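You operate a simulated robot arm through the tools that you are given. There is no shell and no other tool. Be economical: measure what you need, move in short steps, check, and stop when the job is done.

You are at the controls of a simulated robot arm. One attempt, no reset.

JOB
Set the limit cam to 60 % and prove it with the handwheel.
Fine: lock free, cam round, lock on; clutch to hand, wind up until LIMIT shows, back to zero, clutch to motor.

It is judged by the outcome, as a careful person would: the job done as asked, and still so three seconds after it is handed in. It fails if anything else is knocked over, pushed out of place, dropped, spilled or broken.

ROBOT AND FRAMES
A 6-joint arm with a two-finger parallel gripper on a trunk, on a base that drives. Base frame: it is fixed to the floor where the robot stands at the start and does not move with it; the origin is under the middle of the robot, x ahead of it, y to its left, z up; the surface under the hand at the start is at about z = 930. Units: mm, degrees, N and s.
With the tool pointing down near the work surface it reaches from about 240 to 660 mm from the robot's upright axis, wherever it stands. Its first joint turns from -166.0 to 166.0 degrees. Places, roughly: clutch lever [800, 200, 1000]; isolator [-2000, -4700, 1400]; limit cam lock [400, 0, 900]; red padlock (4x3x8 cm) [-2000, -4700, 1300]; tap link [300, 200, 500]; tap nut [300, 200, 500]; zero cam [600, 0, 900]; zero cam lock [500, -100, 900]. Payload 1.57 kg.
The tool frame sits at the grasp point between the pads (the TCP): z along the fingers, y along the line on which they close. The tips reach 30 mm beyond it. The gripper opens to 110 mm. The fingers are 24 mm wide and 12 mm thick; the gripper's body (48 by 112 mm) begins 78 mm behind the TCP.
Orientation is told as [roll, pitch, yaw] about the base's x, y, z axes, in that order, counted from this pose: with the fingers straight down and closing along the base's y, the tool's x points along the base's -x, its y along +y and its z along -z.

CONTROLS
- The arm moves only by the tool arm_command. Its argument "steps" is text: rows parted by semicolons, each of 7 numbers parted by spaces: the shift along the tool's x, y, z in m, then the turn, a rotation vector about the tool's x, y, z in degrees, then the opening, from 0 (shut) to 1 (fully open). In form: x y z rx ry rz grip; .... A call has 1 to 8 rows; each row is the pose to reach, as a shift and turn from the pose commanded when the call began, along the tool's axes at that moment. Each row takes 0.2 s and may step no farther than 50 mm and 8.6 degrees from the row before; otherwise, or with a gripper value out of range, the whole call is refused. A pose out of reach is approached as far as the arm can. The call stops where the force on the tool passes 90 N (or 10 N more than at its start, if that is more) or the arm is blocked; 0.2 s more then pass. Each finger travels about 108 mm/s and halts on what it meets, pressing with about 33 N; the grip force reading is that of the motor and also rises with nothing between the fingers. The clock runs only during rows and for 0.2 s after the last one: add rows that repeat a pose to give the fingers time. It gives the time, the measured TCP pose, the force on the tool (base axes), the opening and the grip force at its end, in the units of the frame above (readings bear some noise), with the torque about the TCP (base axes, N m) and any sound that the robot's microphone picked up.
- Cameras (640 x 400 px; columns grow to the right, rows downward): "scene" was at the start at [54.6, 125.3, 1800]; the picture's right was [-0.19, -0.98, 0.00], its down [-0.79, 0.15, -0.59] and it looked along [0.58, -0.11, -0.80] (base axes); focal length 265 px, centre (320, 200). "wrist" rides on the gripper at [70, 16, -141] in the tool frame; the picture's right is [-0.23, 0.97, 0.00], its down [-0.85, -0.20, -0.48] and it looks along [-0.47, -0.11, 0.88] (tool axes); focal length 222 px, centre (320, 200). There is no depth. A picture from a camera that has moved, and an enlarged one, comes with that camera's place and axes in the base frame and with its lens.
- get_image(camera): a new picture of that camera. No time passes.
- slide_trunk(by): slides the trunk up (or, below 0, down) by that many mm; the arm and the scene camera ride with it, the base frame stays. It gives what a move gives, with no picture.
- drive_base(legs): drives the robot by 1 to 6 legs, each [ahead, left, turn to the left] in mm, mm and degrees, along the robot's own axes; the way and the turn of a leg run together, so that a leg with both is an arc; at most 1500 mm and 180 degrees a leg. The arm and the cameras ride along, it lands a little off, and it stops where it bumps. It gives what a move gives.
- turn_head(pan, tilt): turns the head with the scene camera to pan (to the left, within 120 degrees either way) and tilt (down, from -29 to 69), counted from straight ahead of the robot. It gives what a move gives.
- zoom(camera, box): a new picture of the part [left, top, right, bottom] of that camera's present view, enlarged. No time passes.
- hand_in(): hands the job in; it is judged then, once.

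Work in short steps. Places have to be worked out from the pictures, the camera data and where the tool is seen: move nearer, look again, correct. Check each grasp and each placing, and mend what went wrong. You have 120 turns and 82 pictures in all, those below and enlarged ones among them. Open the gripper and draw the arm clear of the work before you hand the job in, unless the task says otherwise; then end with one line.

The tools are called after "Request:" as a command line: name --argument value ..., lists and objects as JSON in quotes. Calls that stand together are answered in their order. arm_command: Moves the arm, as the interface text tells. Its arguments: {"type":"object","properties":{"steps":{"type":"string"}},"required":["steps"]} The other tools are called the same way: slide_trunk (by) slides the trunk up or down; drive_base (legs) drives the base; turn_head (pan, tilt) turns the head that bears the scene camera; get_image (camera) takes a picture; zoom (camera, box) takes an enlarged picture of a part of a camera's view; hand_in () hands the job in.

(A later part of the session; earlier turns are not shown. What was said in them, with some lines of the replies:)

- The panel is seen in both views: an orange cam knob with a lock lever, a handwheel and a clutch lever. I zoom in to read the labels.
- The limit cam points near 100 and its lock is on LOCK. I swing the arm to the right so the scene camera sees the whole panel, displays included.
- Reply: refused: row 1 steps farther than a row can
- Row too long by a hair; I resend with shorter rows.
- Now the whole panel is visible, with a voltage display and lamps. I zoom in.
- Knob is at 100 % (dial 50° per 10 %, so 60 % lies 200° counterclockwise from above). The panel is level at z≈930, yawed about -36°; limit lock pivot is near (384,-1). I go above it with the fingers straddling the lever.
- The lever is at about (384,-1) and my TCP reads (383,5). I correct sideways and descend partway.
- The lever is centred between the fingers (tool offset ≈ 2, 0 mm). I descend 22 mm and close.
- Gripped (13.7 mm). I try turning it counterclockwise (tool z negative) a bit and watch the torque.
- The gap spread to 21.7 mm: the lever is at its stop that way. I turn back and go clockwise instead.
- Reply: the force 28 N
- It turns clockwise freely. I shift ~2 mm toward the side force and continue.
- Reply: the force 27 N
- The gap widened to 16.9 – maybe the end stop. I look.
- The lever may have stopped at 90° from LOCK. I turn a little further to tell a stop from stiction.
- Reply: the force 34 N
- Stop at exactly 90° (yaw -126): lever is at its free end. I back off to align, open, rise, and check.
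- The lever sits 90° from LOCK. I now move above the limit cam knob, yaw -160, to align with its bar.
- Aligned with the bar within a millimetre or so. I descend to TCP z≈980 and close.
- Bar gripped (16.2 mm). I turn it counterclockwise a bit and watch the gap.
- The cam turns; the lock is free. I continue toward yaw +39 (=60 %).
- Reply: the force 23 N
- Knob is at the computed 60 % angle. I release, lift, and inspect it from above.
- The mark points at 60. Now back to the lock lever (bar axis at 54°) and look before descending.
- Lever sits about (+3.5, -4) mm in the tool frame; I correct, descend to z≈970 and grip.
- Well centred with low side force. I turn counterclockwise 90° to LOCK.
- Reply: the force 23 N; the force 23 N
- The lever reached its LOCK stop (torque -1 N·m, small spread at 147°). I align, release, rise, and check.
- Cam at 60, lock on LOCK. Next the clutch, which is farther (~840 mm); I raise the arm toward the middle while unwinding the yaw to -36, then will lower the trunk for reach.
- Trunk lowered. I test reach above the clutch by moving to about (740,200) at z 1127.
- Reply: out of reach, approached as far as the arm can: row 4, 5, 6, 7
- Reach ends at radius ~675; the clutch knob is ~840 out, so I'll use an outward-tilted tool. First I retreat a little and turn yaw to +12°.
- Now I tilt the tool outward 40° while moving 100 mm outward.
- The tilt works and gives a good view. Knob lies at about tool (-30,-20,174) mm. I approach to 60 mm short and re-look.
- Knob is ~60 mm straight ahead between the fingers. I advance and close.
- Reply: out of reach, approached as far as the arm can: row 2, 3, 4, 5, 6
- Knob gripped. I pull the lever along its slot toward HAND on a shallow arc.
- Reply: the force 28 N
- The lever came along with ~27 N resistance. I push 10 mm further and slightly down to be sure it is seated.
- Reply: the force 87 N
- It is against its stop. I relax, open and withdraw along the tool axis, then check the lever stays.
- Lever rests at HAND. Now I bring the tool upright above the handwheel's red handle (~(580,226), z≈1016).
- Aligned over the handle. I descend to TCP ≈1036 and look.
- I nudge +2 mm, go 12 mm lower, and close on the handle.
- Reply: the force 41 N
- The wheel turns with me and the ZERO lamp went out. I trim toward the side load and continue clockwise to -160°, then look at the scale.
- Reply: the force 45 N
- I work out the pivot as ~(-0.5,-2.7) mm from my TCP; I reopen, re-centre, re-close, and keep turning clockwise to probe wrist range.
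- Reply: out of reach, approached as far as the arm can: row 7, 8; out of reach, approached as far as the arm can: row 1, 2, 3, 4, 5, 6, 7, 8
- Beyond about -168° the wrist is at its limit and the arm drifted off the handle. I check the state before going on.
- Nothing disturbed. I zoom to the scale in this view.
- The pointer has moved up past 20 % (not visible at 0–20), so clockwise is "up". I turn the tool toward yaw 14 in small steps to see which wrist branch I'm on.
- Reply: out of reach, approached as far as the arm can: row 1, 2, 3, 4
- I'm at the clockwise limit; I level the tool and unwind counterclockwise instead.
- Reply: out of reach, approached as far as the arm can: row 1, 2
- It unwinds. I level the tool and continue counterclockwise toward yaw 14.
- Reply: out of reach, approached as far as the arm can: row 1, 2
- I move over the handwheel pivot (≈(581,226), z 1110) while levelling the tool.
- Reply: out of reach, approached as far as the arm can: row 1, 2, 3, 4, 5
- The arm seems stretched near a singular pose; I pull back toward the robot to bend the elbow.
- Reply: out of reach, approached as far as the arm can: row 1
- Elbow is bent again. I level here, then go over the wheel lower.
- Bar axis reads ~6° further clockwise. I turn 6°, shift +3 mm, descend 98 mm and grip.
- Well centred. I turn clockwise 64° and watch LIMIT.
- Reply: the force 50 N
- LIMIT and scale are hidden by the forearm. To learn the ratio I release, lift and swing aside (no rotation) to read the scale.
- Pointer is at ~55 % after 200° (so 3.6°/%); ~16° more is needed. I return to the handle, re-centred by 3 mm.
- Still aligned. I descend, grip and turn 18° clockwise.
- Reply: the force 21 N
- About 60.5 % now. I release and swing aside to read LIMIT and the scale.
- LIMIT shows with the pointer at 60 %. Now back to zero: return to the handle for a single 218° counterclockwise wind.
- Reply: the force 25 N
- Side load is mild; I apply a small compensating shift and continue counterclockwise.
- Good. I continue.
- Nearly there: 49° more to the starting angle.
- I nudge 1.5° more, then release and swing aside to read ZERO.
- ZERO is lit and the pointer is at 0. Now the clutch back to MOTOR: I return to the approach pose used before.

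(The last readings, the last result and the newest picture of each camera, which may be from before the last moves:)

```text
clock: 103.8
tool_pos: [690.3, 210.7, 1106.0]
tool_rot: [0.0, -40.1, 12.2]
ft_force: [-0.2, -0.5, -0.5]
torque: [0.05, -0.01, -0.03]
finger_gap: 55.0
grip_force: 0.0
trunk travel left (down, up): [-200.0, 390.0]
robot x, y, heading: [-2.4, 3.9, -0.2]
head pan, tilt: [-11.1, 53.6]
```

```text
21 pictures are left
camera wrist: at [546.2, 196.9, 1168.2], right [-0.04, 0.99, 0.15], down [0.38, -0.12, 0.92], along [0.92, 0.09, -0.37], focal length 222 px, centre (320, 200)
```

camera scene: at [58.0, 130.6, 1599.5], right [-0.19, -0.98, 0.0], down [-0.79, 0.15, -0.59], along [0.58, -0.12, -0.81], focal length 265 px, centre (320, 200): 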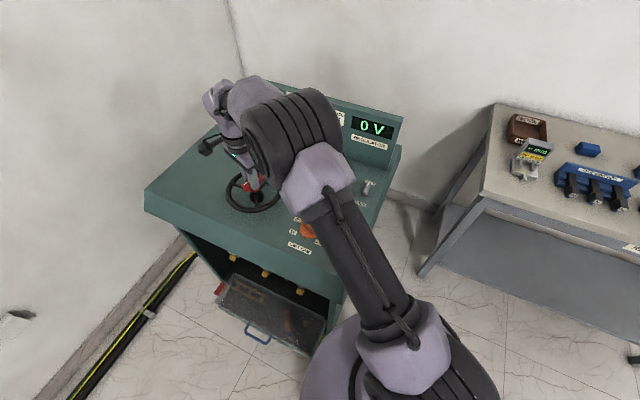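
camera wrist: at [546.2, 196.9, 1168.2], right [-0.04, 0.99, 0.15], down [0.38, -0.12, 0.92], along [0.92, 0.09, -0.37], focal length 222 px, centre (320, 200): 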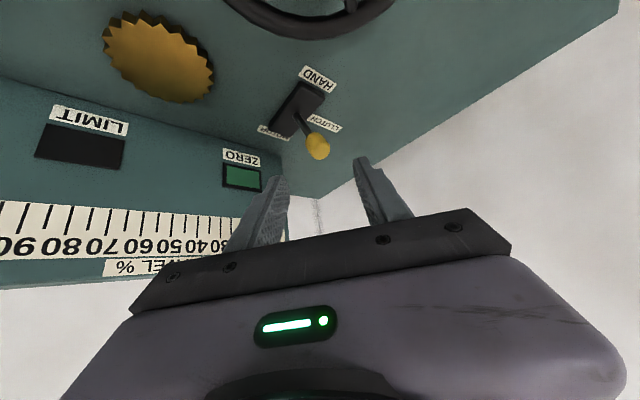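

View matches the earlier retreat pose; knob is ~121 mm ahead. I advance and grip.

Request:
arm_command --steps "0.001 -0.002 0.04 0 0 0 0.5; 0.001 -0.002 0.08 0 0 0 0.5; 0.001 -0.002 0.12 0 0 0 0.5; 0.001 -0.002 0.12 0 0 0 0.5; 0.001 -0.002 0.12 0 0 0 0; 0.001 -0.002 0.12 0 0 0 0; 0.001 -0.002 0.12 0 0 0 0"

Request:
get_image --camera "wrist"

```text
clock: 105.4
tool_pos: [766.2, 224.8, 1016.6]
tool_rot: [0.0, -40.0, 12.2]
ft_force: [0.1, -11.5, 0.7]
torque: [-0.55, -0.16, -0.12]
finger_gap: 27.9
grip_force: 38.0
trunk travel left (down, up): [-200.0, 390.0]
robot x, y, heading: [-0.4, 2.5, -0.1]
head pan, tilt: [-11.1, 53.6]
```

```text
20 pictures are left
camera wrist: at [620.3, 210.8, 1078.7], right [-0.04, 0.99, 0.15], down [0.38, -0.12, 0.92], along [0.92, 0.09, -0.37], focal length 222 px, centre (320, 200)
```

wrist: 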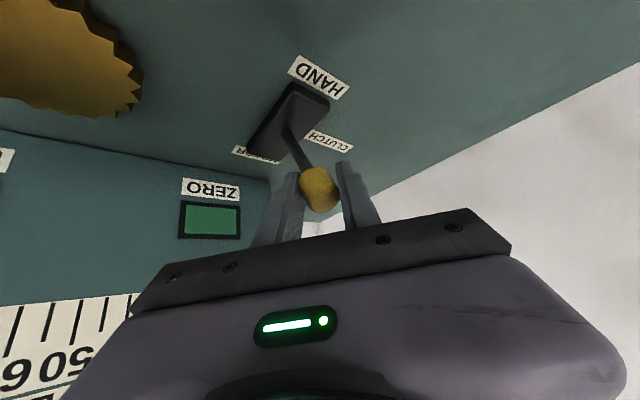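

Gripped. I push the lever along the slot to MOTOR, adding a little tilt for reach.

Request:
arm_command --steps "-0.007 -0.0074 0.002 0 -1 0 0; -0.0142 -0.0148 0.004 0 -2 0 0; -0.0205 -0.0223 0.0068 0 -3 0 0; -0.0257 -0.0297 0.0111 0 -4 0 0; -0.0296 -0.0371 0.017 0 -5 0 0; -0.0327 -0.0445 0.0236 0 -6 0 0; -0.0354 -0.0519 0.031 0 -7 0 0; -0.0369 -0.0579 0.0374 0 -8 0 0"

Request:
get_image --camera "wrist"

```text
clock: 107.2
tool_pos: [828.4, 185.2, 1010.8]
tool_rot: [-0.3, -48.2, 12.6]
ft_force: [-18.9, 25.8, 19.6]
torque: [0.34, 0.65, -0.39]
finger_gap: 27.8
grip_force: 38.4
trunk travel left (down, up): [-200.0, 390.0]
robot x, y, heading: [0.3, -2.8, -0.0]
head pan, tilt: [-11.1, 53.6]
```

```text
19 pictures are left
camera wrist: at [675.5, 169.2, 1052.1], right [-0.06, 0.98, 0.17], down [0.25, -0.15, 0.96], along [0.97, 0.1, -0.24], focal length 222 px, centre (320, 200)
```

wrist: 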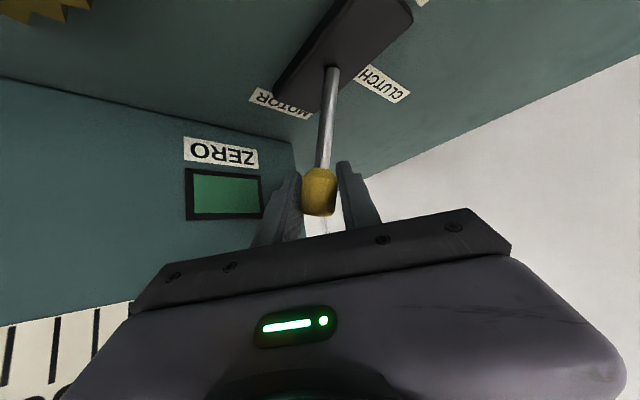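

Load rises at the MOTOR end. I push ~6 mm more to seat it, then relax, open and withdraw.

Request:
arm_command --steps "-0.0006 -0.0022 0.0021 0 0 0 0; -0.0012 -0.0045 0.0043 0 0 0 0; -0.0012 -0.0045 0.0043 0 0 0 0"

Request:
arm_command --steps "0.001 0.005 -0.005 0 0 0 0; 0.001 0.005 -0.005 0 0 0 0.5; 0.001 0.005 -0.005 0 0 0 0.5; 0.001 0.005 -0.04 0 0 0 0.5; 0.001 0.005 -0.08 0 0 0 0.5; 0.001 0.005 -0.12 0 0 0 0.5; 0.001 0.005 -0.14 0 0 0 0.5"

Request:
get_image --camera "wrist"

```text
clock: 108.0
tool_pos: [830.3, 185.8, 1008.6]
tool_rot: [-0.4, -48.2, 12.9]
ft_force: [-27.3, 44.2, 15.7]
torque: [0.25, 0.46, -0.58]
finger_gap: 27.9
grip_force: 38.0
trunk travel left (down, up): [-200.0, 390.0]
robot x, y, heading: [-1.7, 2.7, 0.0]
head pan, tilt: [-11.1, 53.6]
```

```text
clock: 109.6
tool_pos: [731.4, 159.6, 1097.0]
tool_rot: [-0.1, -48.0, 12.3]
ft_force: [-0.3, -0.2, -0.6]
torque: [0.0, 0.0, -0.02]
finger_gap: 55.3
grip_force: 0.0
trunk travel left (down, up): [-200.0, 390.0]
robot x, y, heading: [0.4, 3.4, -0.0]
head pan, tilt: [-11.1, 53.6]
```

```text
18 pictures are left
camera wrist: at [579.0, 144.3, 1138.7], right [-0.06, 0.98, 0.17], down [0.25, -0.15, 0.96], along [0.97, 0.1, -0.24], focal length 222 px, centre (320, 200)
```

wrist: 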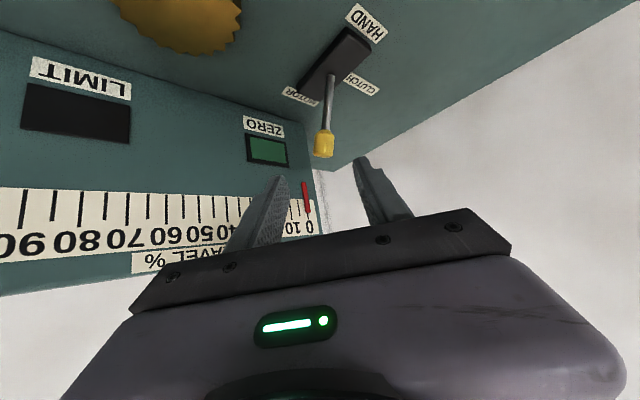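

The lever is back at MOTOR, ZERO still lit. I bring the tool upright and swing the arm clear.

Request:
arm_command --steps "0.012 0.002 -0.021 0 8 0 0.5; 0.024 0.004 -0.042 0 16 0 0.5; 0.036 0.005 -0.062 0 24 0 0.5; 0.048 0.007 -0.083 0 32 0 0.5; 0.06 0.009 -0.104 0 40 0 0.5; 0.072 0.011 -0.125 0 48 0 0.5"

Request:
arm_command --steps "0.04 -0.02 -0.005 0 0 0 0.5; 0.08 -0.04 -0.01 0 0 0 0.5; 0.12 -0.065 -0.015 0 0 0 0.5; 0.155 -0.095 -0.02 0 0 0 0.5; 0.18 -0.13 -0.025 0 0 0 0.5; 0.2 -0.17 -0.03 0 0 0 0.5; 0.21 -0.21 -0.03 0 0 0 0.5; 0.21 -0.255 -0.03 0 0 0 0.5"

Request:
get_image --camera "scene"

Request:
zoom --camera "scene" --box '[220, 70, 420, 220]'

```text
clock: 111.0
tool_pos: [591.1, 139.8, 1131.2]
tool_rot: [-0.2, 0.1, 12.3]
ft_force: [-0.3, -0.2, -0.4]
torque: [-0.04, -0.02, -0.02]
finger_gap: 54.9
grip_force: 0.1
trunk travel left (down, up): [-200.0, 390.0]
robot x, y, heading: [-2.5, -1.3, 0.2]
head pan, tilt: [-11.1, 53.6]
```

```text
clock: 112.8
tool_pos: [441.0, -153.1, 1154.4]
tool_rot: [0.1, 0.0, 12.3]
ft_force: [0.7, 0.7, -0.4]
torque: [0.0, 0.02, 0.02]
finger_gap: 54.9
grip_force: 0.1
trunk travel left (down, up): [-200.0, 390.0]
robot x, y, heading: [-0.9, 3.9, -0.1]
head pan, tilt: [-11.1, 53.6]
```

```text
17 pictures are left
camera scene: at [55.0, 124.2, 1600.1], right [-0.19, -0.98, 0.0], down [-0.79, 0.15, -0.59], along [0.58, -0.11, -0.8], focal length 265 px, centre (320, 200)
```

scene: 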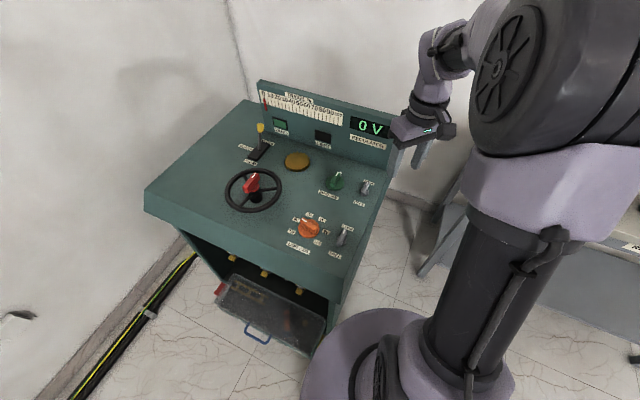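

```text
2.67 times, centred on (320, 145) of scene
camera zoom: at [55.0, 124.2, 1600.1], right [-0.19, -0.98, 0.0], down [-0.79, 0.15, -0.59], along [0.58, -0.11, -0.8], focal length 708 px, centre (320, 347)
```

zoom: 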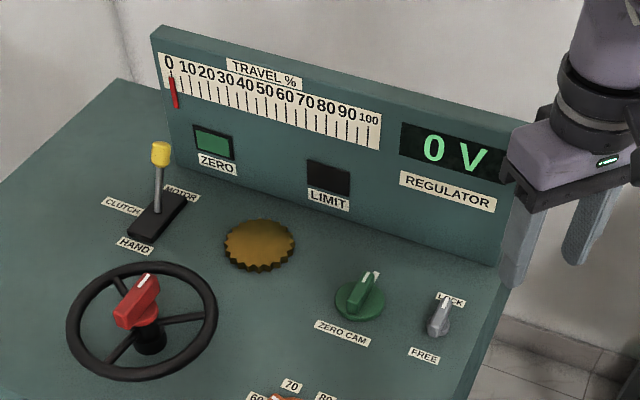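

All as wanted here; one last check of the limit cam and its lock.

Request:
zoom --camera "scene" --box '[270, 195, 380, 275]'

```text
5.00 times, centred on (325, 235) of scene
camera zoom: at [55.0, 124.2, 1600.1], right [-0.19, -0.98, 0.0], down [-0.79, 0.15, -0.59], along [0.58, -0.11, -0.8], focal length 1327 px, centre (295, 25)
```

zoom: 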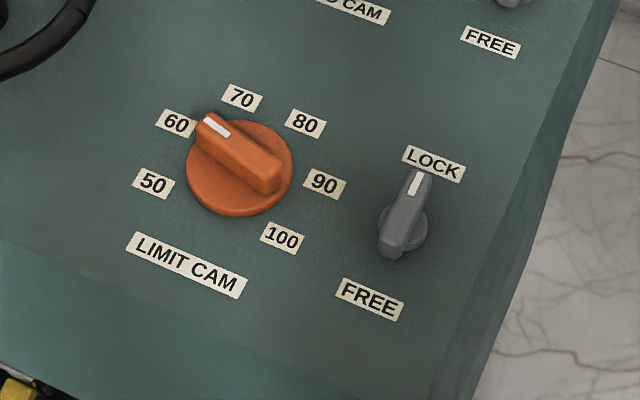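

Cam at 60, lock on, travel at zero with ZERO lit, clutch at MOTOR, gripper open and arm clear. I hand it in.

Request:
hand_in

```text
The job is handed in.
```

The limit cam is set to 60 % and locked, and the handwheel test proved it: LIMIT lit with the pointer at 60 %. Travel is back at zero with ZERO lit, and the clutch is at MOTOR.
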